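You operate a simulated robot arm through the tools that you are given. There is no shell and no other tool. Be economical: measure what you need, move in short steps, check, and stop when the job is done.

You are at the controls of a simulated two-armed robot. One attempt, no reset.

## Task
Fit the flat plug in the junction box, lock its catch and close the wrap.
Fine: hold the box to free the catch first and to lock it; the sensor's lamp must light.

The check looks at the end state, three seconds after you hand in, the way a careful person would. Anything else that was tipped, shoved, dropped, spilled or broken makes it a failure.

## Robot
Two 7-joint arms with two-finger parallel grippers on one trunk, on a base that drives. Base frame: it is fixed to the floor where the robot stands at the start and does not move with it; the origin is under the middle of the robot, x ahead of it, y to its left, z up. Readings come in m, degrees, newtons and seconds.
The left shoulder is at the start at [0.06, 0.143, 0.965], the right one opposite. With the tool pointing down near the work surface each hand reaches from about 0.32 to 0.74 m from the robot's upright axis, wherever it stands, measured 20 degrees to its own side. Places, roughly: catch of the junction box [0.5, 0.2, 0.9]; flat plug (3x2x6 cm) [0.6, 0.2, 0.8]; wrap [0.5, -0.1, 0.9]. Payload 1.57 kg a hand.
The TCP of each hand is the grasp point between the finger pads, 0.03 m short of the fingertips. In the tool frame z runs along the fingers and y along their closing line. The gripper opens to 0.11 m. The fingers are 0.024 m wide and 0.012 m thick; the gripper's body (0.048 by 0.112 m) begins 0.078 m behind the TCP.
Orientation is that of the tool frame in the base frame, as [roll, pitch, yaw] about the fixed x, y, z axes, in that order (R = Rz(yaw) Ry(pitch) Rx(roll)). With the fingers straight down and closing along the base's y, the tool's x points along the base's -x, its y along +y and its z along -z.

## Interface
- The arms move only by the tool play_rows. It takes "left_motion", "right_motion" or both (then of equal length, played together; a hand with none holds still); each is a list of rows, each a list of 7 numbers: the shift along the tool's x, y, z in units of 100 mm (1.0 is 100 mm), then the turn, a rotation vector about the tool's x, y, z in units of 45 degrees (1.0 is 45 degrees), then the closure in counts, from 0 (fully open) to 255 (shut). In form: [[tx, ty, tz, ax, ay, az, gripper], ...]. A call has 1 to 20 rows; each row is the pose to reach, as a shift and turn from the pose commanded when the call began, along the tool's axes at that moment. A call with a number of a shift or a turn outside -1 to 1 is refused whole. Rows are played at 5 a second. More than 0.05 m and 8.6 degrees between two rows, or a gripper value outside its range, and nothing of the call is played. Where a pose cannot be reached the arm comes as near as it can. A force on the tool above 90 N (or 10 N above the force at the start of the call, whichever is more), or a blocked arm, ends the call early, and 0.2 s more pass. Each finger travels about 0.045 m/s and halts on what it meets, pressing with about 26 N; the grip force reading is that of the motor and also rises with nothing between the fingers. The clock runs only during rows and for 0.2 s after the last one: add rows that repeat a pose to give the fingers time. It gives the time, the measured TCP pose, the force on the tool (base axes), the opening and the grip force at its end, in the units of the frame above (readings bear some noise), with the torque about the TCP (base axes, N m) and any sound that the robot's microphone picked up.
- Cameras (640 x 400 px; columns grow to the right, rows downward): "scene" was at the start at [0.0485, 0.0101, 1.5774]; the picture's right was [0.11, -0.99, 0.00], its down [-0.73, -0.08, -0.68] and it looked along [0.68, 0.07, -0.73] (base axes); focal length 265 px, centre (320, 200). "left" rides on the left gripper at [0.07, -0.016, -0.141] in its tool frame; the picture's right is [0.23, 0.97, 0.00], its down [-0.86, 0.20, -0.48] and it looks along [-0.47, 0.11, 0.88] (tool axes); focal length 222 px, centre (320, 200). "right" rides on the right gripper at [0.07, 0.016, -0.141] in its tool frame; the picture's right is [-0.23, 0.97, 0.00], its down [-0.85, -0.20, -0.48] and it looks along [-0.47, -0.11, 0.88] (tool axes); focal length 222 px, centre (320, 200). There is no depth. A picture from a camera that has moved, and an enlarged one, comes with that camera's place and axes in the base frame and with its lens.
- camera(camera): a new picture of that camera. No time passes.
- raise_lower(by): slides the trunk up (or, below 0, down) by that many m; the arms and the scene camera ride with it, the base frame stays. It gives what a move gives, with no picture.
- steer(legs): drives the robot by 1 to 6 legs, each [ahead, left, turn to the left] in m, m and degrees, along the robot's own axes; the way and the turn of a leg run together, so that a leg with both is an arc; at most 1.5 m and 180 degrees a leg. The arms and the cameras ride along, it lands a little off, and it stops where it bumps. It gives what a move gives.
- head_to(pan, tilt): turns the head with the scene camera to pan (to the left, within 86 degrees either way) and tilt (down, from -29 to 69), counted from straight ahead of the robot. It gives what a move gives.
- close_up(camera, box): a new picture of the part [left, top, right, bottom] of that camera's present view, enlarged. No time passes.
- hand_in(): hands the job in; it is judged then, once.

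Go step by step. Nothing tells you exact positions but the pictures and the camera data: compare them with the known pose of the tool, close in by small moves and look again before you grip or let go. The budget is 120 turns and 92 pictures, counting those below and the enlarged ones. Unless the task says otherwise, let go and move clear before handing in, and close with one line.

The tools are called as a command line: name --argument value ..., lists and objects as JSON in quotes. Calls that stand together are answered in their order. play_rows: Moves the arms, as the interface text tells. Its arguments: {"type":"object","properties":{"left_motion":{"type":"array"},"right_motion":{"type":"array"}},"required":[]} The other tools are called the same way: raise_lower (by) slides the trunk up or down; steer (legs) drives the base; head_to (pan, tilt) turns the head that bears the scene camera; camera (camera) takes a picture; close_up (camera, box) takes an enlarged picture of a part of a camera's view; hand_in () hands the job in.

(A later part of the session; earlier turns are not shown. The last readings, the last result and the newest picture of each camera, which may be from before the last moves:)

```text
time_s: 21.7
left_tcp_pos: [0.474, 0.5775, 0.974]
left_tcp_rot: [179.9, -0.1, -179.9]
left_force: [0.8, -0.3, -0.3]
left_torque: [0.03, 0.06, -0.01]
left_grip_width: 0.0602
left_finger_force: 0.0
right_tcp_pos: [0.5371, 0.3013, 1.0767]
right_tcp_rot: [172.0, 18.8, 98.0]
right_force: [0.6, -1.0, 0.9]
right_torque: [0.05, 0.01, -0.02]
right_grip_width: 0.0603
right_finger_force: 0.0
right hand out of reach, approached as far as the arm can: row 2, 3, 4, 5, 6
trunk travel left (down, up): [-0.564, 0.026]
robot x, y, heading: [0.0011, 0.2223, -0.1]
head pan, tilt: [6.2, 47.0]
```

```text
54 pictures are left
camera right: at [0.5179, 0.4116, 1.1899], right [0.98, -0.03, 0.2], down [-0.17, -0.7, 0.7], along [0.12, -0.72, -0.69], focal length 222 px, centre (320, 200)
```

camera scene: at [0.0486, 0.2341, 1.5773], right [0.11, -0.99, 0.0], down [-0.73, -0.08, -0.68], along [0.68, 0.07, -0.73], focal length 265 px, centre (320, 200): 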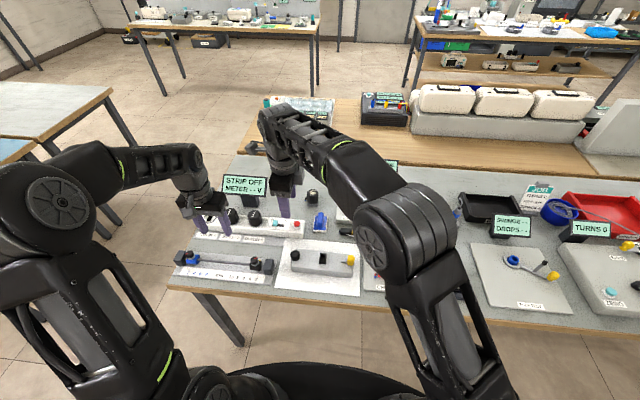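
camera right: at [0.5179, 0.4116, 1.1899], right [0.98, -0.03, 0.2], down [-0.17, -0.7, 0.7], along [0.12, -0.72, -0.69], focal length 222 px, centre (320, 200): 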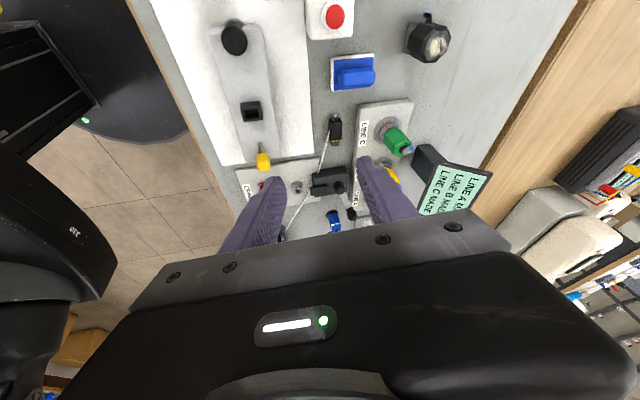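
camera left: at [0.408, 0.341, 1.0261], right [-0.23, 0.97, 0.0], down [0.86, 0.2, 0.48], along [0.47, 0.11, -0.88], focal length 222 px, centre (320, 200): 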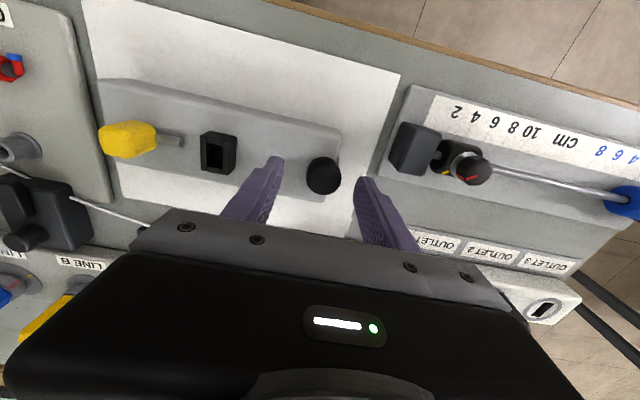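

The limit is the height: lower down the wrist comes closer to the shoulder. I'll descend first and then correct the orientation.

play_rows --right_motion '[[-0.1, 0.05, 0.25, 0.05, -0.03, 0.03, 116], [-0.2, 0.1, 0.5, 0.1, -0.06, 0.06, 116], [-0.3, 0.15, 0.75, 0.15, -0.09, 0.09, 116], [-0.4, 0.2, 1.0, 0.2, -0.12, 0.12, 116], [-0.47, 0.26, 1.0, 0.241, -0.148, 0.154, 116]]'

```text
time_s: 22.9
left_tcp_pos: [0.4733, 0.5795, 0.9728]
left_tcp_rot: [180.0, 0.0, 180.0]
left_force: [0.6, -0.1, -0.4]
left_torque: [-0.01, 0.01, -0.01]
left_grip_width: 0.0601
left_finger_force: 0.1
right_tcp_pos: [0.5579, 0.2625, 1.0314]
right_tcp_rot: [175.7, 21.5, 94.2]
right_force: [-0.4, -0.6, -0.4]
right_torque: [0.0, -0.02, 0.0]
right_grip_width: 0.0599
right_finger_force: 0.2
right hand out of reach, approached as far as the arm can: row 3, 4, 5
trunk travel left (down, up): [-0.564, 0.026]
robot x, y, heading: [-0.0003, 0.2212, -0.1]
head pan, tilt: [6.2, 47.0]
```

Improving; descending further.

play_rows --right_motion '[[0, 0, 0.25, 0, 0, 0, 116], [0, 0, 0.5, 0, 0, 0, 116], [-0.03, 0, 0.75, 0, 0, 0, 116], [-0.05, 0, 1.0, 0.09, -0.06, 0.07, 116]]'

camera --camera "right"

camera --camera "scene"

```text
time_s: 23.9
left_tcp_pos: [0.4744, 0.5794, 0.9729]
left_tcp_rot: [-179.9, -0.2, 180.0]
left_force: [0.8, 0.8, -0.5]
left_torque: [-0.02, -0.01, 0.01]
left_grip_width: 0.0598
left_finger_force: 0.1
right_tcp_pos: [0.5661, 0.2198, 0.9421]
right_tcp_rot: [178.3, 24.1, 90.7]
right_force: [0.5, 0.1, 0.3]
right_torque: [0.02, 0.03, -0.01]
right_grip_width: 0.0599
right_finger_force: 0.0
trunk travel left (down, up): [-0.564, 0.026]
robot x, y, heading: [0.003, 0.2249, -0.2]
head pan, tilt: [6.2, 47.0]
```

```text
53 pictures are left
camera right: at [0.5773, 0.3416, 1.0425], right [0.98, -0.19, 0.12], down [-0.21, -0.59, 0.78], along [-0.08, -0.79, -0.61], focal length 222 px, centre (320, 200)
```

right: 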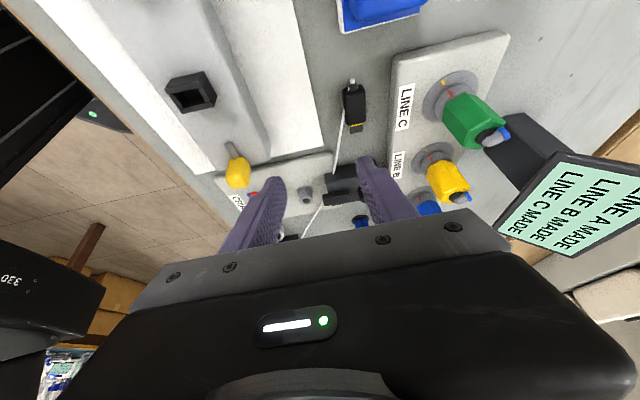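

```text
52 pictures are left
camera scene: at [0.0498, 0.2328, 1.5773], right [0.11, -0.99, 0.0], down [-0.73, -0.08, -0.68], along [0.68, 0.07, -0.73], focal length 265 px, centre (320, 200)
```

scene: 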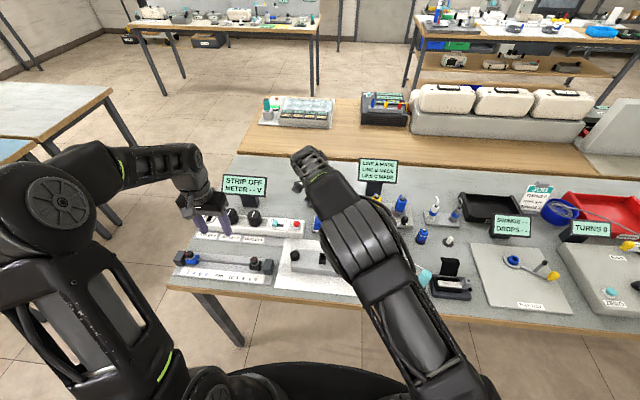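

The hand is now reachable with a 24° tilt. I'll narrow the opening, move over the plug and look.

play_rows --right_motion '[[0.05, 0.2, 0.1, 0.02, 0, 0.01, 130], [0.1, 0.4, 0.2, 0.038, 0, 0.015, 153], [0.157, 0.5, 0.42, 0.038, 0, 0.015, 153], [0.157, 0.5, 0.42, 0.038, 0, 0.015, 153]]'

camera --camera "right"

close_up --camera "scene" --box '[270, 165, 390, 255]'

```text
time_s: 24.9
left_tcp_pos: [0.4731, 0.5792, 0.9742]
left_tcp_rot: [180.0, 0.0, -179.9]
left_force: [-0.7, -0.7, -1.2]
left_torque: [-0.04, -0.01, 0.0]
left_grip_width: 0.0598
left_finger_force: 0.1
right_tcp_pos: [0.614, 0.217, 0.9017]
right_tcp_rot: [179.6, 24.0, 90.0]
right_force: [-0.1, -0.1, 0.0]
right_torque: [0.03, -0.03, 0.04]
right_grip_width: 0.0442
right_finger_force: 0.1
trunk travel left (down, up): [-0.564, 0.026]
robot x, y, heading: [0.0007, 0.2249, 0.1]
head pan, tilt: [6.2, 47.0]
```

```text
51 pictures are left
camera right: at [0.6299, 0.3386, 1.0024], right [0.97, -0.21, 0.1], down [-0.2, -0.59, 0.78], along [-0.1, -0.78, -0.61], focal length 222 px, centre (320, 200)
```

right: 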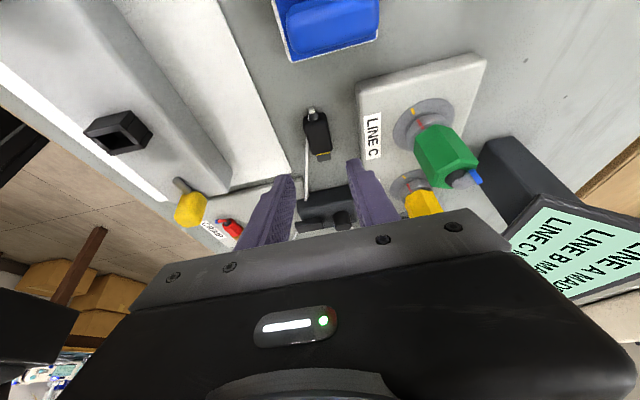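

```text
4.44 times, centred on (330, 210) of scene
camera zoom: at [0.0481, 0.2327, 1.5774], right [0.11, -0.99, 0.0], down [-0.73, -0.08, -0.68], along [0.68, 0.07, -0.73], focal length 1179 px, centre (276, 156)
```

zoom: 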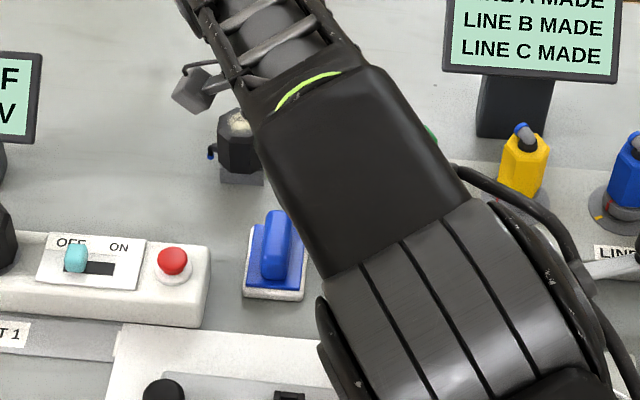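

The plug is at x≈0.618 and well within the fingers. Descending around it.

play_rows --right_motion '[[0.08, 0.03, 0.2, 0, 0, 0, 153], [0.16, 0.04, 0.4, 0, 0, 0, 153], [0.21, 0.04, 0.52, 0, 0, 0, 153]]'

close_up --camera "right" --box '[220, 60, 420, 240]'

```text
time_s: 25.7
left_tcp_pos: [0.4737, 0.5783, 0.9745]
left_tcp_rot: [179.9, 0.0, -180.0]
left_force: [0.1, 1.3, 0.4]
left_torque: [0.01, 0.01, -0.01]
left_grip_width: 0.06
left_finger_force: 0.0
right_tcp_pos: [0.6226, 0.216, 0.8453]
right_tcp_rot: [179.8, 24.1, 89.8]
right_force: [-0.8, 0.6, -0.2]
right_torque: [0.03, 0.0, 0.0]
right_grip_width: 0.0439
right_finger_force: 0.0
trunk travel left (down, up): [-0.564, 0.026]
robot x, y, heading: [0.001, 0.2229, 0.0]
head pan, tilt: [6.2, 47.0]
```

```text
2.22 times, centred on (320, 150) of right
camera zoom: at [0.6385, 0.3363, 0.9442], right [0.97, -0.21, 0.1], down [-0.2, -0.59, 0.78], along [-0.11, -0.78, -0.61], focal length 494 px, centre (320, 311)
```

zoom: 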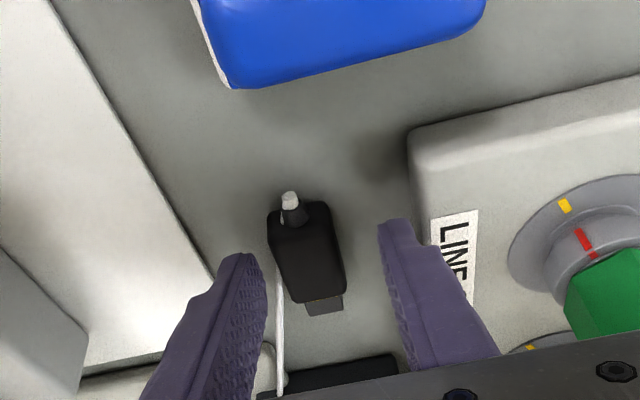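

The plug sits between the fingers, about 4 mm toward −x. Correcting, lowering 8 mm and closing.

play_rows --right_motion '[[0.02, -0.04, 0.04, 0, 0, 0, 153], [0.037, -0.04, 0.08, 0, 0, 0, 153], [0.037, -0.04, 0.08, 0, 0, 0, 180], [0.037, -0.04, 0.08, 0, 0, 0, 210], [0.037, -0.04, 0.08, 0, 0, 0, 210], [0.037, -0.04, 0.08, 0, 0, 0, 210]]'

close_up --camera "right" --box '[220, 60, 420, 240]'

```text
time_s: 27.1
left_tcp_pos: [0.4736, 0.5799, 0.9739]
left_tcp_rot: [180.0, 0.0, -180.0]
left_force: [-0.7, -0.2, 0.5]
left_torque: [0.02, 0.0, 0.0]
left_grip_width: 0.06
left_finger_force: 0.0
right_tcp_pos: [0.6162, 0.2176, 0.8348]
right_tcp_rot: [179.7, 24.1, 89.9]
right_force: [0.4, -0.1, -0.9]
right_torque: [0.03, 0.02, 0.03]
right_grip_width: 0.0226
right_finger_force: 25.5
trunk travel left (down, up): [-0.564, 0.026]
robot x, y, heading: [-0.0013, 0.2206, -0.1]
head pan, tilt: [6.2, 47.0]
```

```text
2.22 times, centred on (320, 150) of right
camera zoom: at [0.6328, 0.3381, 0.9354], right [0.97, -0.21, 0.1], down [-0.2, -0.59, 0.79], along [-0.11, -0.78, -0.61], focal length 494 px, centre (320, 311)
```

zoom: 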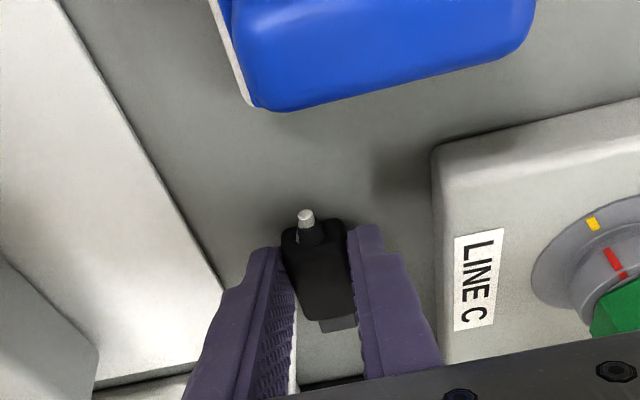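

Gripped (22.6 mm across). Lifting straight up 6 cm.

play_rows --right_motion '[[-0.08, 0, -0.18, 0, 0, 0, 225], [-0.16, 0, -0.36, 0, 0, 0, 225], [-0.24, 0, -0.54, 0, 0, 0, 225]]'

camera --camera "right"

```text
time_s: 27.9
left_tcp_pos: [0.4736, 0.5795, 0.9733]
left_tcp_rot: [180.0, 0.1, -180.0]
left_force: [0.1, 0.2, -0.1]
left_torque: [0.0, -0.02, 0.01]
left_grip_width: 0.0599
left_finger_force: 0.0
right_tcp_pos: [0.6155, 0.2171, 0.8949]
right_tcp_rot: [179.6, 24.0, 90.0]
right_force: [-0.5, -0.1, 0.0]
right_torque: [-0.01, -0.01, 0.02]
right_grip_width: 0.0229
right_finger_force: 26.2
trunk travel left (down, up): [-0.564, 0.026]
robot x, y, heading: [0.0048, 0.2213, -0.2]
head pan, tilt: [6.2, 47.0]
```

```text
47 pictures are left
camera right: at [0.6317, 0.3385, 0.9955], right [0.97, -0.21, 0.1], down [-0.2, -0.59, 0.78], along [-0.1, -0.78, -0.61], focal length 222 px, centre (320, 200)
```

right: 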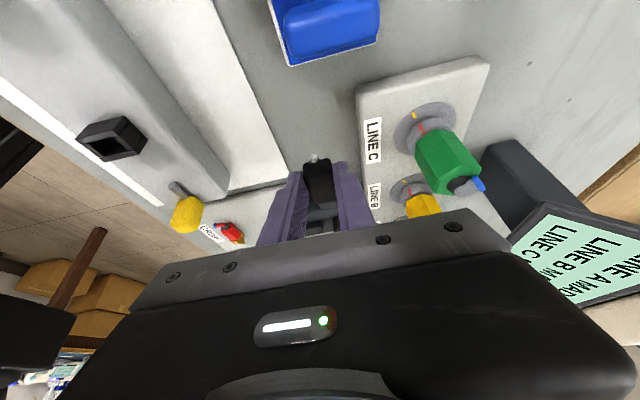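

The plug is held firmly. I'll turn it 90° tip-down in two 45° moves while drawing back toward the box.

play_rows --right_motion '[[-0.06, -0.1, -0.06, 0, 0.17, 0, 225], [-0.13, -0.2, -0.12, 0, 0.34, 0, 225], [-0.19, -0.3, -0.19, 0, 0.51, 0, 225], [-0.26, -0.4, -0.25, 0, 0.68, 0, 225], [-0.32, -0.5, -0.31, 0, 0.85, 0, 225], [-0.39, -0.6, -0.375, 0, 1.0, 0, 225]]'

play_rows --right_motion '[[0, 0, 0, 0, 0.17, 0, 225], [0, 0, 0, 0, 0.34, 0, 225], [0, 0, 0, 0, 0.51, 0, 225], [0, 0, 0, 0, 0.68, 0, 225], [0, 0, 0, 0, 0.85, 0, 225], [0, 0, 0, 0, 1.0, 0, 225]]'

camera --camera "right"

camera --camera "scene"

```text
time_s: 29.3
left_tcp_pos: [0.4738, 0.5788, 0.975]
left_tcp_rot: [-180.0, 0.0, 180.0]
left_force: [-0.3, -0.2, -0.5]
left_torque: [0.02, 0.02, 0.01]
left_grip_width: 0.0599
left_finger_force: 0.1
right_tcp_pos: [0.5532, 0.1971, 0.9447]
right_tcp_rot: [179.8, -21.0, 90.1]
right_force: [0.0, 0.8, -0.2]
right_torque: [0.03, 0.0, 0.0]
right_grip_width: 0.023
right_finger_force: 26.3
trunk travel left (down, up): [-0.564, 0.026]
robot x, y, heading: [0.0004, 0.2226, 0.1]
head pan, tilt: [6.2, 47.0]
```

```text
time_s: 30.7
left_tcp_pos: [0.4737, 0.5779, 0.9729]
left_tcp_rot: [-180.0, 0.0, -180.0]
left_force: [-0.6, -0.7, 0.7]
left_torque: [0.01, -0.01, -0.02]
left_grip_width: 0.0603
left_finger_force: 0.2
right_tcp_pos: [0.5563, 0.1972, 0.9435]
right_tcp_rot: [179.4, -66.1, 90.6]
right_force: [0.4, 0.2, -0.7]
right_torque: [0.01, -0.01, -0.02]
right_grip_width: 0.0227
right_finger_force: 26.2
trunk travel left (down, up): [-0.564, 0.026]
robot x, y, heading: [0.0001, 0.2228, -0.0]
head pan, tilt: [6.2, 47.0]
```

```text
46 pictures are left
camera right: at [0.5723, 0.096, 1.065], right [0.97, -0.09, -0.2], down [-0.2, -0.78, -0.59], along [-0.11, 0.61, -0.78], focal length 222 px, centre (320, 200)
```

right: 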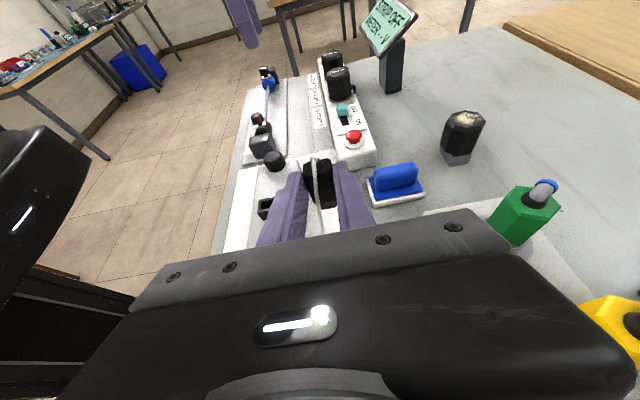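

```text
45 pictures are left
camera scene: at [0.0489, 0.2321, 1.5774], right [0.11, -0.99, 0.0], down [-0.73, -0.08, -0.68], along [0.68, 0.07, -0.73], focal length 265 px, centre (320, 200)
```

scene: 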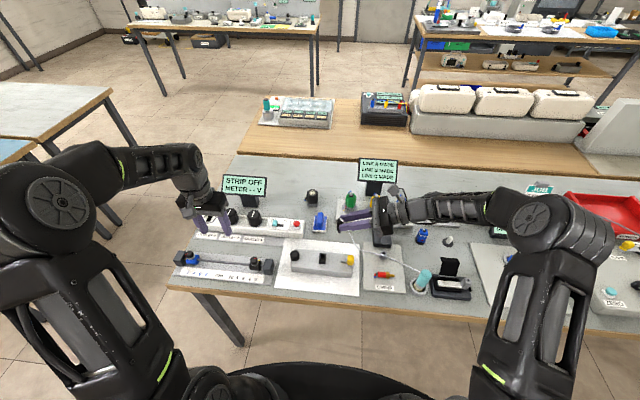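

The plug now hangs tip-down. Next the left hand goes back to hold the box's knob.

play_rows --left_motion '[[0, -0.4, 0, 0, 0, 0, 116], [0, -0.8, 0, 0, 0, 0, 116], [0, -1.0, 0, 0, 0, 0, 116]]'

play_rows --left_motion '[[-0.02, -0.4, 0, 0, 0, 0, 116], [-0.02, -0.8, 0, 0, 0, 0, 116], [-0.02, -1.0, 0, 0, 0, 0, 116], [-0.02, -1.2, 0.2, 0, 0, 0, 116]]'

camera --camera "left"

```text
time_s: 31.5
left_tcp_pos: [0.47, 0.4779, 0.9744]
left_tcp_rot: [179.9, 0.0, -179.9]
left_force: [-0.7, -0.7, 0.0]
left_torque: [0.01, -0.01, 0.02]
left_grip_width: 0.06
left_finger_force: 0.0
right_tcp_pos: [0.5555, 0.1967, 0.943]
right_tcp_rot: [179.6, -66.0, 90.5]
right_force: [-0.4, 0.3, 0.2]
right_torque: [0.01, 0.0, 0.01]
right_grip_width: 0.023
right_finger_force: 26.2
trunk travel left (down, up): [-0.564, 0.026]
robot x, y, heading: [-0.0002, 0.2256, 0.2]
head pan, tilt: [6.2, 47.0]
```

```text
refused: -1.2 is not a number from -1 to 1
```

```text
44 pictures are left
camera left: at [0.398, 0.4614, 1.1156], right [-0.23, 0.97, 0.0], down [0.86, 0.2, 0.48], along [0.47, 0.11, -0.88], focal length 222 px, centre (320, 200)
```

left: 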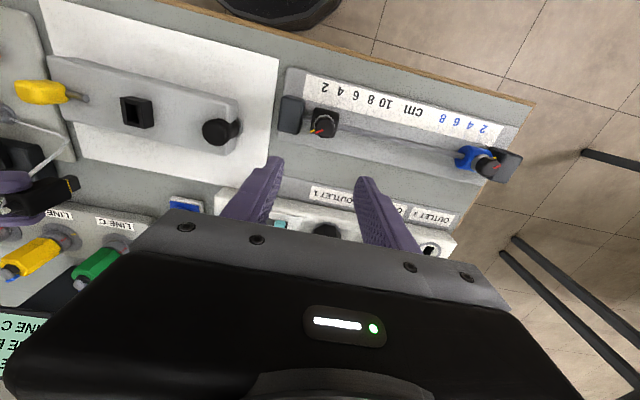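

One call was refused for a value above 1; redoing it with smaller numbers.

play_rows --left_motion '[[-0.03, -0.4, 0, 0, 0, 0, 116], [-0.05, -0.8, 0, 0, 0, 0, 116], [-0.05, -1.0, 0, 0, 0, 0, 116]]'

play_rows --left_motion '[[0, -0.18, 0.2, 0, 0, 0, 116], [0, -0.18, 0.5, 0, 0, 0, 116], [0, -0.18, 0.75, 0, 0, 0, 116]]'

camera --camera "left"

```text
time_s: 32.3
left_tcp_pos: [0.477, 0.3747, 0.9735]
left_tcp_rot: [180.0, 0.0, -179.9]
left_force: [0.2, 0.7, -0.8]
left_torque: [-0.01, 0.02, 0.01]
left_grip_width: 0.0599
left_finger_force: 0.0
right_tcp_pos: [0.5564, 0.1967, 0.9437]
right_tcp_rot: [179.6, -66.1, 90.4]
right_force: [0.0, 0.1, 0.1]
right_torque: [-0.01, -0.01, 0.01]
right_grip_width: 0.0228
right_finger_force: 26.3
trunk travel left (down, up): [-0.564, 0.026]
robot x, y, heading: [0.0019, 0.2255, -0.2]
head pan, tilt: [6.2, 47.0]
```

```text
time_s: 33.1
left_tcp_pos: [0.478, 0.3564, 0.8993]
left_tcp_rot: [179.9, 0.0, 180.0]
left_force: [0.0, -0.9, 0.6]
left_torque: [-0.01, 0.03, 0.02]
left_grip_width: 0.0601
left_finger_force: 0.1
right_tcp_pos: [0.5563, 0.1976, 0.9428]
right_tcp_rot: [179.6, -66.0, 90.4]
right_force: [-0.1, 0.3, -0.8]
right_torque: [-0.04, 0.05, 0.0]
right_grip_width: 0.0229
right_finger_force: 25.7
trunk travel left (down, up): [-0.564, 0.026]
robot x, y, heading: [-0.0057, 0.2249, -0.1]
head pan, tilt: [6.2, 47.0]
```

```text
43 pictures are left
camera left: at [0.4068, 0.3412, 1.0415], right [-0.23, 0.97, 0.0], down [0.86, 0.2, 0.48], along [0.47, 0.11, -0.88], focal length 222 px, centre (320, 200)
```

left: 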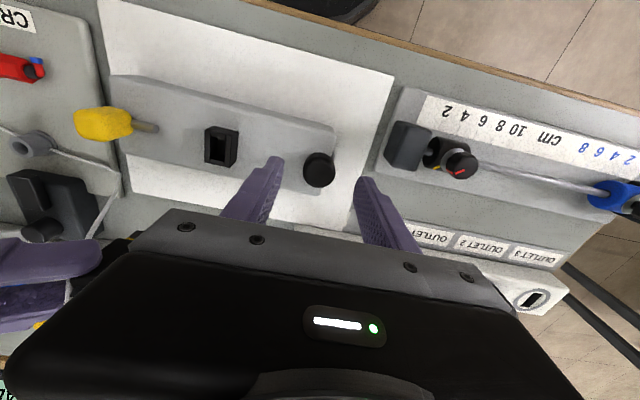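

Lowering around the knob and gripping.

play_rows --left_motion '[[0.02, 0.02, 0.15, 0, 0, 0, 116], [0.02, 0.02, 0.25, 0, 0, 0, 116], [0.02, 0.02, 0.25, 0, 0, 0, 160], [0.02, 0.02, 0.25, 0, 0, 0, 200], [0.02, 0.02, 0.25, 0, 0, 0, 200], [0.02, 0.02, 0.25, 0, 0, 0, 200]]'

close_up --camera "scene" --box '[270, 190, 420, 300]'

close_up --camera "left" --box '[60, 60, 380, 220]'

```text
time_s: 34.5
left_tcp_pos: [0.4766, 0.362, 0.8731]
left_tcp_rot: [179.9, 0.0, 179.9]
left_force: [0.3, -0.6, -0.2]
left_torque: [-0.06, -0.08, 0.02]
left_grip_width: 0.0294
left_finger_force: 26.0
right_tcp_pos: [0.5557, 0.1962, 0.9431]
right_tcp_rot: [179.7, -66.0, 90.4]
right_force: [-0.3, -0.2, 0.9]
right_torque: [-0.02, 0.0, 0.0]
right_grip_width: 0.023
right_finger_force: 26.2
trunk travel left (down, up): [-0.564, 0.026]
robot x, y, heading: [-0.0033, 0.2243, 0.1]
head pan, tilt: [6.2, 47.0]
```

```text
3.64 times, centred on (345, 245) of scene
camera zoom: at [0.0487, 0.2325, 1.5773], right [0.11, -0.99, 0.0], down [-0.73, -0.08, -0.68], along [0.68, 0.07, -0.73], focal length 964 px, centre (229, 36)
```

zoom: 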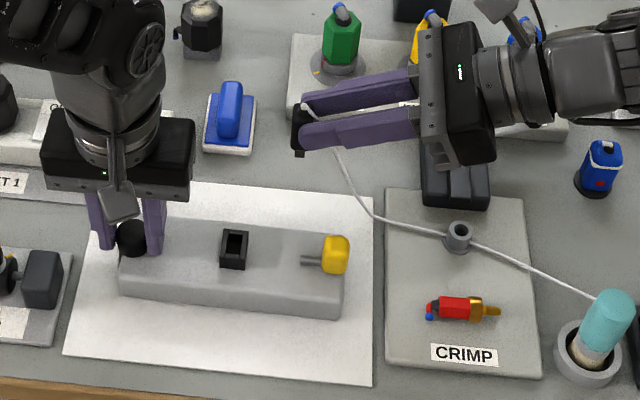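

```text
2.00 times, centred on (220, 140) of left
camera zoom: at [0.4053, 0.3448, 1.0151], right [-0.23, 0.97, 0.0], down [0.86, 0.2, 0.48], along [0.47, 0.11, -0.88], focal length 444 px, centre (520, 320)
```

zoom: 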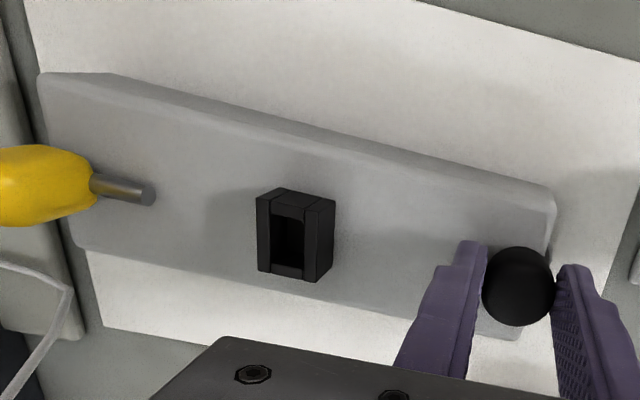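

The left hand holds the box; the socket is at about (0.478,0.273) with the rim near z 0.857, and the plug tip hangs about 27 mm ahead of and 52 mm below the right TCP. Moving the tip above the socket.

play_rows --right_motion '[[0.07, -0.26, 0.15, 0, 0, 0, 225], [0.14, -0.52, 0.3, 0, 0, 0, 225], [0.203, -0.78, 0.457, 0, 0, 0, 225]]'

close_up --camera "scene" --box '[290, 220, 380, 280]'

close_up --camera "left" --box '[60, 60, 380, 220]'

```text
time_s: 35.3
left_tcp_pos: [0.4765, 0.3603, 0.8739]
left_tcp_rot: [-179.9, 0.0, 180.0]
left_force: [-0.3, -0.2, 0.0]
left_torque: [-0.1, -0.04, -0.08]
left_grip_width: 0.0293
left_finger_force: 26.0
right_tcp_pos: [0.4782, 0.2481, 0.9435]
right_tcp_rot: [179.6, -65.9, 90.4]
right_force: [0.1, -0.1, -0.3]
right_torque: [-0.01, -0.03, -0.03]
right_grip_width: 0.0229
right_finger_force: 25.9
trunk travel left (down, up): [-0.564, 0.026]
robot x, y, heading: [0.0016, 0.2201, -0.2]
head pan, tilt: [6.2, 47.0]
```

```text
6.67 times, centred on (335, 250) of scene
camera zoom: at [0.0484, 0.2327, 1.5773], right [0.11, -0.99, 0.0], down [-0.73, -0.08, -0.68], along [0.68, 0.07, -0.73], focal length 1768 px, centre (220, -133)
```

zoom: 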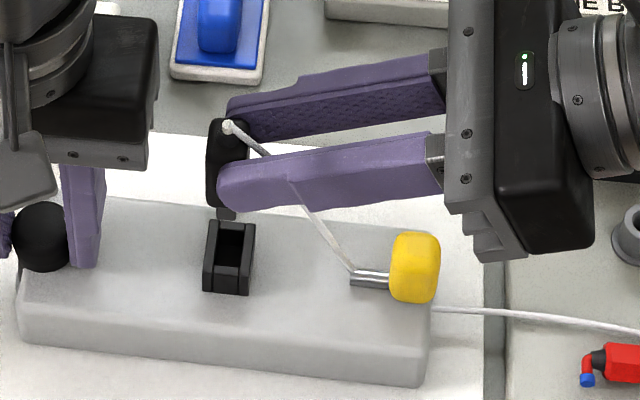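

```text
2.00 times, centred on (220, 140) of left
camera zoom: at [0.4051, 0.3449, 1.0151], right [-0.23, 0.97, 0.0], down [0.86, 0.2, 0.48], along [0.47, 0.11, -0.88], focal length 444 px, centre (520, 320)
```

zoom: 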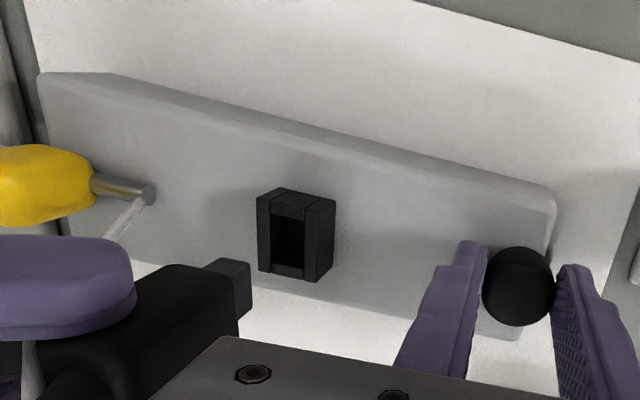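

The tip looks aligned in y with the socket. Lowering 28 mm to just above the rim for a closer check.

play_rows --right_motion '[[-0.13, 0, 0.057, 0, 0, 0, 225], [-0.25, 0, 0.114, 0, 0, 0, 225]]'

close_up --camera "scene" --box '[305, 225, 365, 275]'

close_up --camera "left" --box '[100, 90, 300, 220]'

```text
time_s: 35.9
left_tcp_pos: [0.4755, 0.36, 0.8722]
left_tcp_rot: [-180.0, 0.0, -180.0]
left_force: [0.5, 0.2, -0.6]
left_torque: [0.24, 0.04, -0.01]
left_grip_width: 0.0291
left_finger_force: 26.2
right_tcp_pos: [0.4792, 0.2481, 0.9156]
right_tcp_rot: [179.6, -66.0, 90.4]
right_force: [-0.7, 0.3, -0.3]
right_torque: [-0.03, -0.02, -0.01]
right_grip_width: 0.023
right_finger_force: 25.8
trunk travel left (down, up): [-0.564, 0.026]
robot x, y, heading: [0.001, 0.2239, 0.1]
head pan, tilt: [6.2, 47.0]
```

```text
8.00 times, centred on (335, 250) of scene
camera zoom: at [0.0489, 0.2325, 1.5774], right [0.11, -0.99, 0.0], down [-0.73, -0.08, -0.68], along [0.68, 0.07, -0.73], focal length 2122 px, centre (200, -200)
```

zoom: 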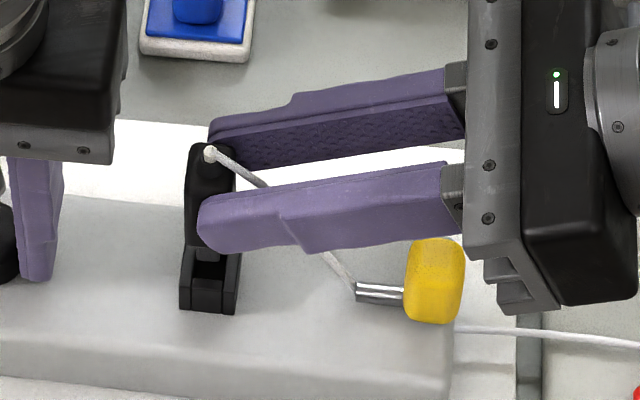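

```text
3.08 times, centred on (200, 155) of left
camera zoom: at [0.4055, 0.3447, 1.0151], right [-0.23, 0.97, 0.0], down [0.86, 0.2, 0.48], along [0.47, 0.11, -0.88], focal length 684 px, centre (689, 338)
```

zoom: 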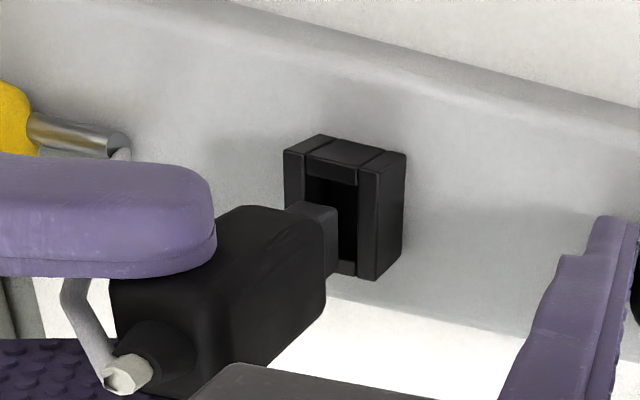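

The tip (≈17×10 mm) sits over the hole (≈20×12 mm) to within about 1 mm. Lowering 8 mm with a tiny −x correction, then checking forces.

play_rows --right_motion '[[-0.015, -0.012, 0.01, 0, 0, 0, 225], [-0.04, -0.012, 0.02, 0, 0, 0, 225], [-0.073, -0.012, 0.035, 0, 0, 0, 225]]'

close_up --camera "left" --box '[100, 90, 300, 220]'

```text
time_s: 36.7
left_tcp_pos: [0.4758, 0.3611, 0.8737]
left_tcp_rot: [180.0, 0.0, 180.0]
left_force: [1.4, -0.4, -0.1]
left_torque: [0.19, -0.01, 0.02]
left_grip_width: 0.0293
left_finger_force: 25.4
right_tcp_pos: [0.4771, 0.2472, 0.908]
right_tcp_rot: [179.6, -65.9, 90.4]
right_force: [-1.0, 0.2, -0.5]
right_torque: [0.0, -0.03, 0.0]
right_grip_width: 0.0228
right_finger_force: 25.7
trunk travel left (down, up): [-0.564, 0.026]
robot x, y, heading: [0.0003, 0.2217, 0.0]
head pan, tilt: [6.2, 47.0]
```

```text
3.08 times, centred on (200, 155) of left
camera zoom: at [0.4054, 0.3448, 1.0151], right [-0.23, 0.97, 0.0], down [0.86, 0.2, 0.48], along [0.47, 0.11, -0.88], focal length 684 px, centre (689, 338)
```

zoom: 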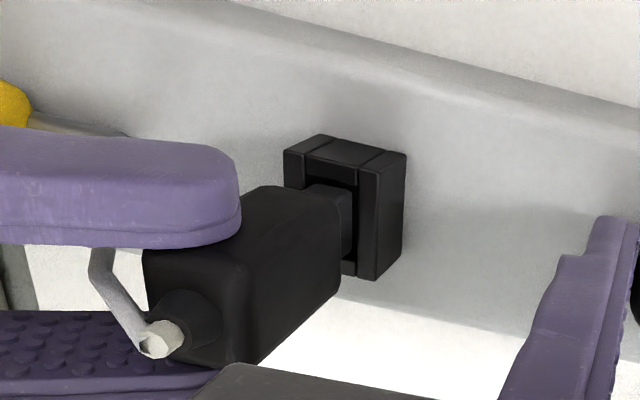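

No contact force and the tip is going in. Continuing down.

play_rows --right_motion '[[-0.027, 0, 0.012, 0, 0, 0, 225], [-0.054, 0, 0.024, 0, 0, 0, 225], [-0.073, 0, 0.033, 0, 0, 0, 225]]'

close_up --camera "left" --box '[100, 90, 300, 220]'

close_up --camera "scene" --box '[305, 225, 365, 275]'

```text
time_s: 37.5
left_tcp_pos: [0.4749, 0.3597, 0.8731]
left_tcp_rot: [-179.9, -0.1, 180.0]
left_force: [-0.2, -0.2, -0.9]
left_torque: [0.23, -0.03, -0.02]
left_grip_width: 0.0293
left_finger_force: 26.1
right_tcp_pos: [0.4772, 0.2479, 0.8992]
right_tcp_rot: [179.6, -66.1, 90.3]
right_force: [-0.6, -0.6, -0.3]
right_torque: [0.01, -0.02, -0.02]
right_grip_width: 0.0229
right_finger_force: 26.1
trunk travel left (down, up): [-0.564, 0.026]
robot x, y, heading: [0.0057, 0.2257, 0.1]
head pan, tilt: [6.2, 47.0]
```

```text
3.08 times, centred on (200, 155) of left
camera zoom: at [0.4054, 0.3448, 1.0152], right [-0.23, 0.97, 0.0], down [0.86, 0.2, 0.48], along [0.47, 0.11, -0.88], focal length 684 px, centre (689, 338)
```

zoom: 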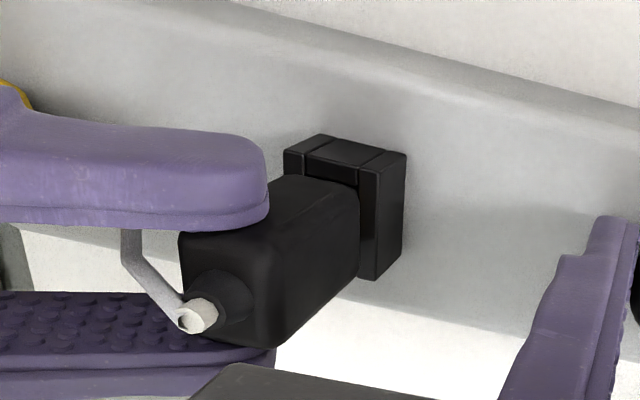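

```text
8.00 times, centred on (335, 250) of scene
camera zoom: at [0.0488, 0.2325, 1.5773], right [0.11, -0.99, 0.0], down [-0.73, -0.08, -0.68], along [0.68, 0.07, -0.73], focal length 2122 px, centre (200, -200)
```

zoom: 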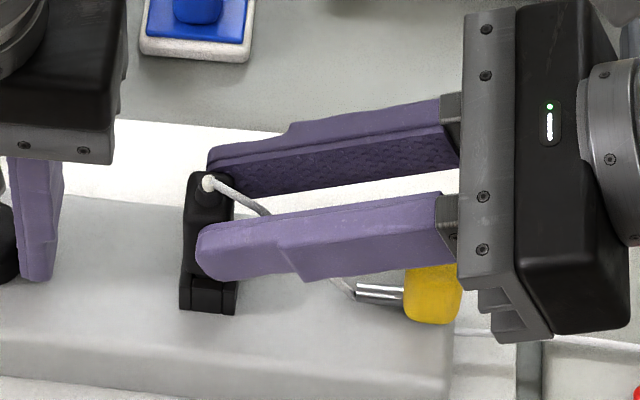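

The tip is inside and the body is close to the rim. Pressing down in small steps until it seats.

play_rows --right_motion '[[-0.018, 0, 0.008, 0, 0, 0, 225], [-0.036, 0, 0.016, 0, 0, 0, 225], [-0.036, 0, 0.016, 0, 0, 0, 225]]'

play_rows --right_motion '[[-0.018, 0, 0.008, 0, 0, 0, 225], [-0.036, 0, 0.016, 0, 0, 0, 225], [-0.036, 0, 0.016, 0, 0, 0, 225]]'

close_up --camera "left" --box '[100, 90, 300, 220]'

```text
time_s: 38.3
left_tcp_pos: [0.4761, 0.3605, 0.8741]
left_tcp_rot: [180.0, -0.1, -179.9]
left_force: [-2.4, -1.0, 0.3]
left_torque: [-0.04, -0.14, 0.33]
left_grip_width: 0.029
left_finger_force: 25.8
right_tcp_pos: [0.4785, 0.248, 0.8954]
right_tcp_rot: [179.7, -65.8, 90.0]
right_force: [2.1, 0.2, -1.2]
right_torque: [0.32, 0.1, -0.41]
right_grip_width: 0.0232
right_finger_force: 26.1
trunk travel left (down, up): [-0.564, 0.026]
robot x, y, heading: [-0.0021, 0.2238, 0.0]
head pan, tilt: [6.2, 47.0]
```

```text
time_s: 39.1
left_tcp_pos: [0.4754, 0.3628, 0.8728]
left_tcp_rot: [179.8, -0.1, -179.9]
left_force: [1.9, 12.4, -13.8]
left_torque: [0.0, -0.23, 0.17]
left_grip_width: 0.0291
left_finger_force: 26.0
right_tcp_pos: [0.478, 0.2478, 0.8948]
right_tcp_rot: [178.9, -66.2, 90.9]
right_force: [2.2, -18.3, 36.2]
right_torque: [0.56, 0.14, -0.1]
right_grip_width: 0.0229
right_finger_force: 26.2
trunk travel left (down, up): [-0.564, 0.026]
robot x, y, heading: [-0.0014, 0.2204, -0.0]
head pan, tilt: [6.2, 47.0]
```

```text
3.08 times, centred on (200, 155) of left
camera zoom: at [0.4045, 0.3454, 1.0152], right [-0.23, 0.97, 0.0], down [0.86, 0.2, 0.48], along [0.46, 0.11, -0.88], focal length 684 px, centre (689, 338)
```

zoom: 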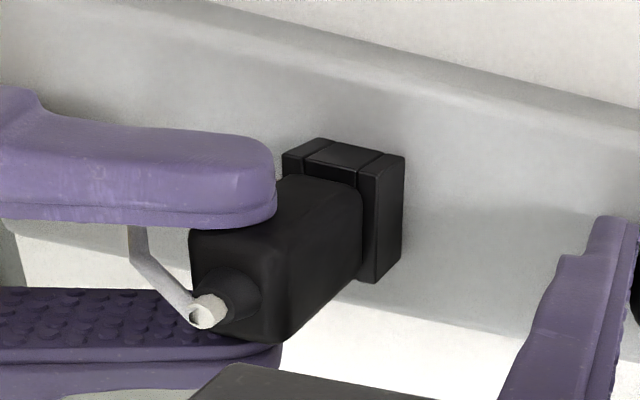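

It has bottomed out (36 N) with the body on the rim. I'll relax the push, open the fingers and back away.

play_rows --right_motion '[[0.018, 0, -0.008, 0, 0, 0, 225], [0.03, 0, -0.014, 0, 0, 0, 225], [0.03, 0, -0.014, 0, 0, 0, 170], [0.03, 0, -0.014, 0, 0, 0, 153], [0.03, 0, -0.014, 0, 0, 0, 153]]'

play_rows --right_motion '[[0, 0, -0.25, 0, 0, 0, 153], [0, 0, -0.5, 0, 0, 0, 153], [0, 0, -0.75, 0, 0, 0, 153]]'

close_up --camera "scene" --box '[290, 215, 380, 285]'

close_up --camera "left" --box '[60, 60, 380, 220]'

```text
time_s: 40.3
left_tcp_pos: [0.4764, 0.3601, 0.8735]
left_tcp_rot: [-179.9, 0.0, -179.9]
left_force: [0.5, -1.1, -0.5]
left_torque: [0.09, 0.07, 0.03]
left_grip_width: 0.0292
left_finger_force: 26.1
right_tcp_pos: [0.4777, 0.2494, 0.8941]
right_tcp_rot: [179.7, -65.9, 90.3]
right_force: [0.2, -0.2, 0.1]
right_torque: [-0.01, 0.0, -0.01]
right_grip_width: 0.0438
right_finger_force: 0.1
trunk travel left (down, up): [-0.564, 0.026]
robot x, y, heading: [-0.0027, 0.2216, 0.0]
head pan, tilt: [6.2, 47.0]
```

```text
time_s: 41.1
left_tcp_pos: [0.4769, 0.3601, 0.8736]
left_tcp_rot: [-180.0, 0.0, -179.9]
left_force: [0.1, -0.8, 3.2]
left_torque: [-0.07, 0.25, 0.08]
left_grip_width: 0.0292
left_finger_force: 26.1
right_tcp_pos: [0.4765, 0.1785, 0.9255]
right_tcp_rot: [179.7, -66.0, 90.3]
right_force: [-0.6, 0.1, 0.3]
right_torque: [-0.02, 0.01, -0.03]
right_grip_width: 0.0442
right_finger_force: 0.1
trunk travel left (down, up): [-0.564, 0.026]
robot x, y, heading: [-0.0006, 0.2212, 0.1]
head pan, tilt: [6.2, 47.0]
```

```text
5.71 times, centred on (335, 250) of scene
camera zoom: at [0.0483, 0.2323, 1.5774], right [0.11, -0.99, 0.0], down [-0.73, -0.08, -0.68], along [0.68, 0.07, -0.73], focal length 1516 px, centre (234, -86)
```

zoom: 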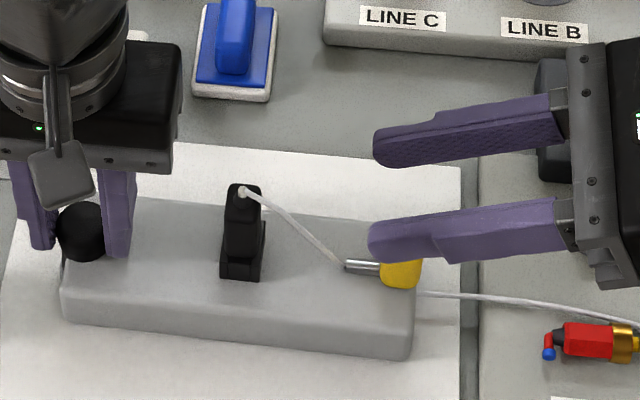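

```text
2.00 times, centred on (220, 140) of left
camera zoom: at [0.4052, 0.3446, 1.0154], right [-0.23, 0.97, 0.0], down [0.85, 0.2, 0.48], along [0.47, 0.11, -0.88], focal length 444 px, centre (520, 320)
```

zoom: 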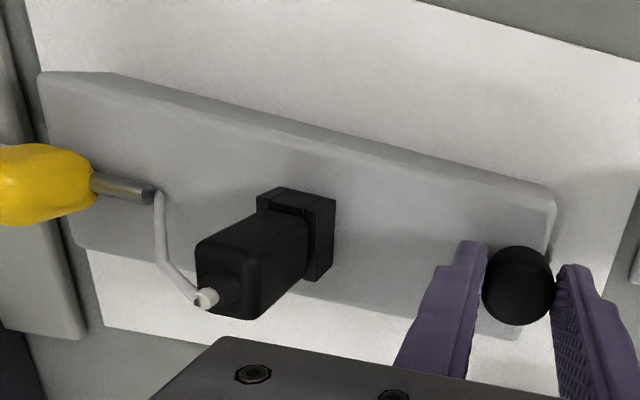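

The plug is standing in the socket. Returning the right hand to the 45° pose behind the catch, to push it home.

play_rows --right_motion '[[-0.08, 0.01, -0.15, 0, -0.12, 0, 135], [-0.16, 0.02, -0.3, 0, -0.24, 0, 116], [-0.24, 0.03, -0.4, 0, -0.36, 0, 116], [-0.315, 0.03, -0.46, 0, -0.467, 0, 116]]'

camera --camera "right"

```text
time_s: 42.1
left_tcp_pos: [0.477, 0.362, 0.8728]
left_tcp_rot: [180.0, -0.1, -180.0]
left_force: [0.1, 0.9, 3.6]
left_torque: [-0.29, 0.17, -0.06]
left_grip_width: 0.0291
left_finger_force: 25.8
right_tcp_pos: [0.4798, 0.1227, 0.9139]
right_tcp_rot: [179.7, -44.9, 90.2]
right_force: [0.7, 0.2, 0.1]
right_torque: [-0.03, 0.01, -0.03]
right_grip_width: 0.0601
right_finger_force: 0.1
trunk travel left (down, up): [-0.564, 0.026]
robot x, y, heading: [-0.003, 0.2162, -0.2]
head pan, tilt: [6.2, 47.0]
```

```text
30 pictures are left
camera right: at [0.4964, 0.0723, 1.0637], right [0.97, -0.16, -0.16], down [-0.2, -0.94, -0.26], along [-0.11, 0.29, -0.95], focal length 222 px, centre (320, 200)
```

right: 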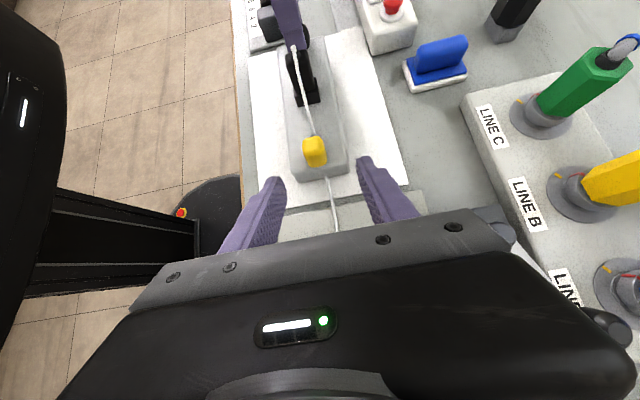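

Advancing the same way onto the catch and gripping it.

play_rows --right_motion '[[0, 0, 0.3, 0, 0, 0, 116], [0, 0, 0.55, 0, 0, 0, 116], [0, 0, 0.63, 0, 0, 0, 116], [0, 0, 0.63, 0, 0, 0, 165], [0, 0, 0.63, 0, 0, 0, 215], [0, 0, 0.63, 0, 0, 0, 215], [0, 0, 0.63, 0, 0, 0, 215]]'

close_up --camera "scene" --box '[290, 215, 380, 285]'

```text
time_s: 43.7
left_tcp_pos: [0.4757, 0.3616, 0.8723]
left_tcp_rot: [180.0, -0.1, 180.0]
left_force: [1.0, -0.4, 1.2]
left_torque: [0.2, -0.09, 0.26]
left_grip_width: 0.0291
left_finger_force: 25.8
right_tcp_pos: [0.4788, 0.1683, 0.8695]
right_tcp_rot: [179.9, -45.0, 90.2]
right_force: [-1.8, 0.0, 0.5]
right_torque: [0.06, 0.16, 0.09]
right_grip_width: 0.0215
right_finger_force: 26.0
trunk travel left (down, up): [-0.564, 0.026]
robot x, y, heading: [0.0017, 0.2203, 0.0]
head pan, tilt: [6.2, 47.0]
```

```text
5.71 times, centred on (335, 250) of scene
camera zoom: at [0.0484, 0.2325, 1.5773], right [0.11, -0.99, 0.0], down [-0.73, -0.08, -0.68], along [0.68, 0.07, -0.73], focal length 1516 px, centre (234, -86)
```

zoom: 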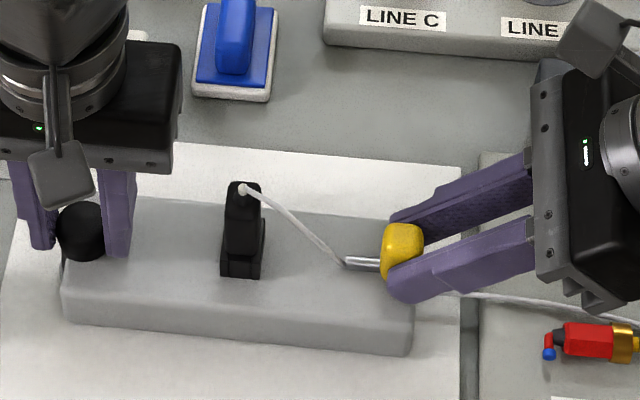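

Gripped. Pushing the bolt 35 mm toward the socket in small rows.

play_rows --right_motion '[[0.035, 0, 0.035, 0, 0, 0, 230], [0.07, 0, 0.07, 0, 0, 0, 230], [0.106, 0, 0.106, 0, 0, 0, 230], [0.141, 0, 0.141, 0, 0, 0, 230], [0.177, 0, 0.177, 0, 0, 0, 230], [0.212, 0, 0.212, 0, 0, 0, 230], [0.247, 0, 0.247, 0, 0, 0, 230]]'

close_up --camera "scene" --box '[290, 215, 380, 285]'

```text
time_s: 45.3
left_tcp_pos: [0.4759, 0.3641, 0.8733]
left_tcp_rot: [179.8, -0.1, -179.9]
left_force: [3.5, 26.6, 6.6]
left_torque: [0.78, -0.39, 0.03]
left_grip_width: 0.0293
left_finger_force: 25.9
right_tcp_pos: [0.4829, 0.2036, 0.87]
right_tcp_rot: [179.7, -44.8, 90.0]
right_force: [-2.4, -25.2, -0.3]
right_torque: [-0.36, 0.34, 0.62]
right_grip_width: 0.022
right_finger_force: 27.0
trunk travel left (down, up): [-0.564, 0.026]
robot x, y, heading: [-0.0011, 0.2255, -0.1]
head pan, tilt: [6.2, 47.0]
```

```text
5.71 times, centred on (335, 250) of scene
camera zoom: at [0.0483, 0.233, 1.5775], right [0.11, -0.99, 0.0], down [-0.73, -0.08, -0.68], along [0.68, 0.07, -0.73], focal length 1516 px, centre (234, -86)
```

zoom: 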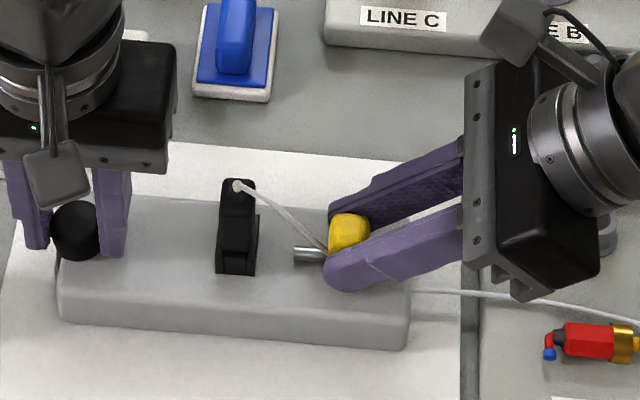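

The catch met firm resistance near its original position. Let me look at it closely and at the wrap's lamp.

close_up --camera "right" --box '[240, 60, 400, 220]'

close_up --camera "scene" --box '[400, 240, 490, 310]'

```text
2.50 times, centred on (320, 140) of right
camera zoom: at [0.4977, 0.1525, 1.0199], right [0.97, -0.16, -0.16], down [-0.2, -0.94, -0.26], along [-0.1, 0.29, -0.95], focal length 555 px, centre (320, 350)
```

zoom: 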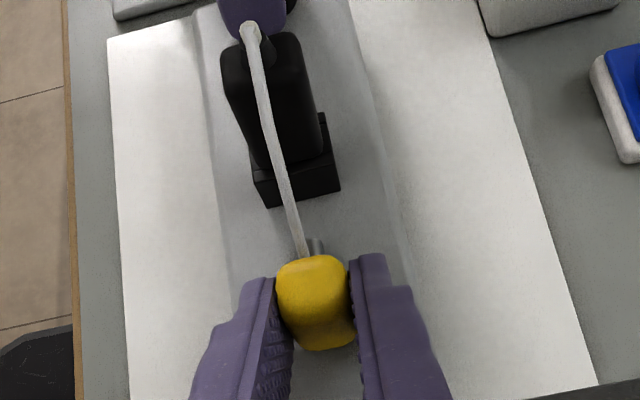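

```text
5.71 times, centred on (445, 275) of scene
camera zoom: at [0.0483, 0.233, 1.5775], right [0.11, -0.99, 0.0], down [-0.73, -0.08, -0.68], along [0.68, 0.07, -0.73], focal length 1516 px, centre (-394, -229)
```

zoom: 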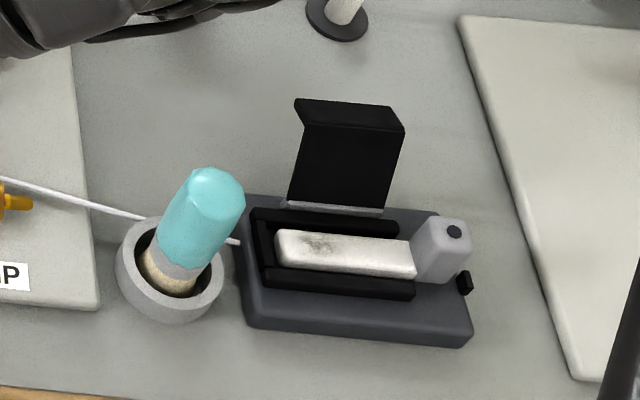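

The lamp is off; the catch slipped in the grip against ~25 N, so it needs a firmer push from behind. I'll release it, back off, close the fingers and steepen the hand.

play_rows --right_motion '[[0, 0, 0, 0, 0, 0, 170], [0, 0, 0, 0, 0, 0, 140], [0, 0, 0, 0, 0, 0, 130], [0, 0, -0.3, 0, 0, 0, 130], [0, 0, -0.6, 0, 0, 0, 160]]'

play_rows --right_motion '[[0, 0, 0, 0, -0.14, 0, 200], [0, -0.01, 0, 0, -0.28, 0, 255], [0, -0.02, 0, 0, -0.42, 0, 255], [0, -0.03, 0, 0, -0.556, 0, 255], [0, -0.03, 0, 0, -0.556, 0, 255], [0, -0.03, 0, 0, -0.556, 0, 255]]'

close_up --camera "right" --box '[220, 40, 420, 240]'

```text
time_s: 46.5
left_tcp_pos: [0.4766, 0.3621, 0.872]
left_tcp_rot: [180.0, -0.1, 180.0]
left_force: [-1.3, -2.0, 1.7]
left_torque: [-0.23, 0.18, 0.0]
left_grip_width: 0.0294
left_finger_force: 26.3
right_tcp_pos: [0.4791, 0.1625, 0.9141]
right_tcp_rot: [179.7, -45.0, 90.3]
right_force: [-0.5, -0.2, 0.6]
right_torque: [-0.03, -0.01, 0.0]
right_grip_width: 0.041
right_finger_force: 0.1
trunk travel left (down, up): [-0.564, 0.026]
robot x, y, heading: [0.0038, 0.2227, 0.2]
head pan, tilt: [6.2, 47.0]
```

```text
time_s: 47.9
left_tcp_pos: [0.4748, 0.3608, 0.8732]
left_tcp_rot: [-179.9, 0.1, 180.0]
left_force: [-0.2, 0.6, -0.2]
left_torque: [-0.13, 0.01, -0.02]
left_grip_width: 0.0291
left_finger_force: 25.7
right_tcp_pos: [0.4782, 0.1607, 0.9142]
right_tcp_rot: [179.9, -20.0, 90.2]
right_force: [-0.4, 0.3, -0.4]
right_torque: [0.03, -0.05, 0.01]
right_grip_width: 0.0002
right_finger_force: 20.8
trunk travel left (down, up): [-0.564, 0.026]
robot x, y, heading: [-0.0018, 0.2222, 0.0]
head pan, tilt: [6.2, 47.0]
```

```text
2.00 times, centred on (320, 140) of right
camera zoom: at [0.4937, 0.178, 1.0706], right [0.97, -0.21, -0.07], down [-0.2, -0.97, 0.16], along [-0.11, -0.14, -0.98], focal length 444 px, centre (320, 320)
```

zoom: 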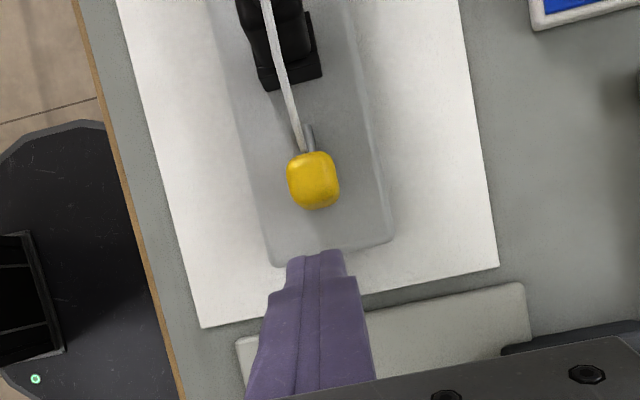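

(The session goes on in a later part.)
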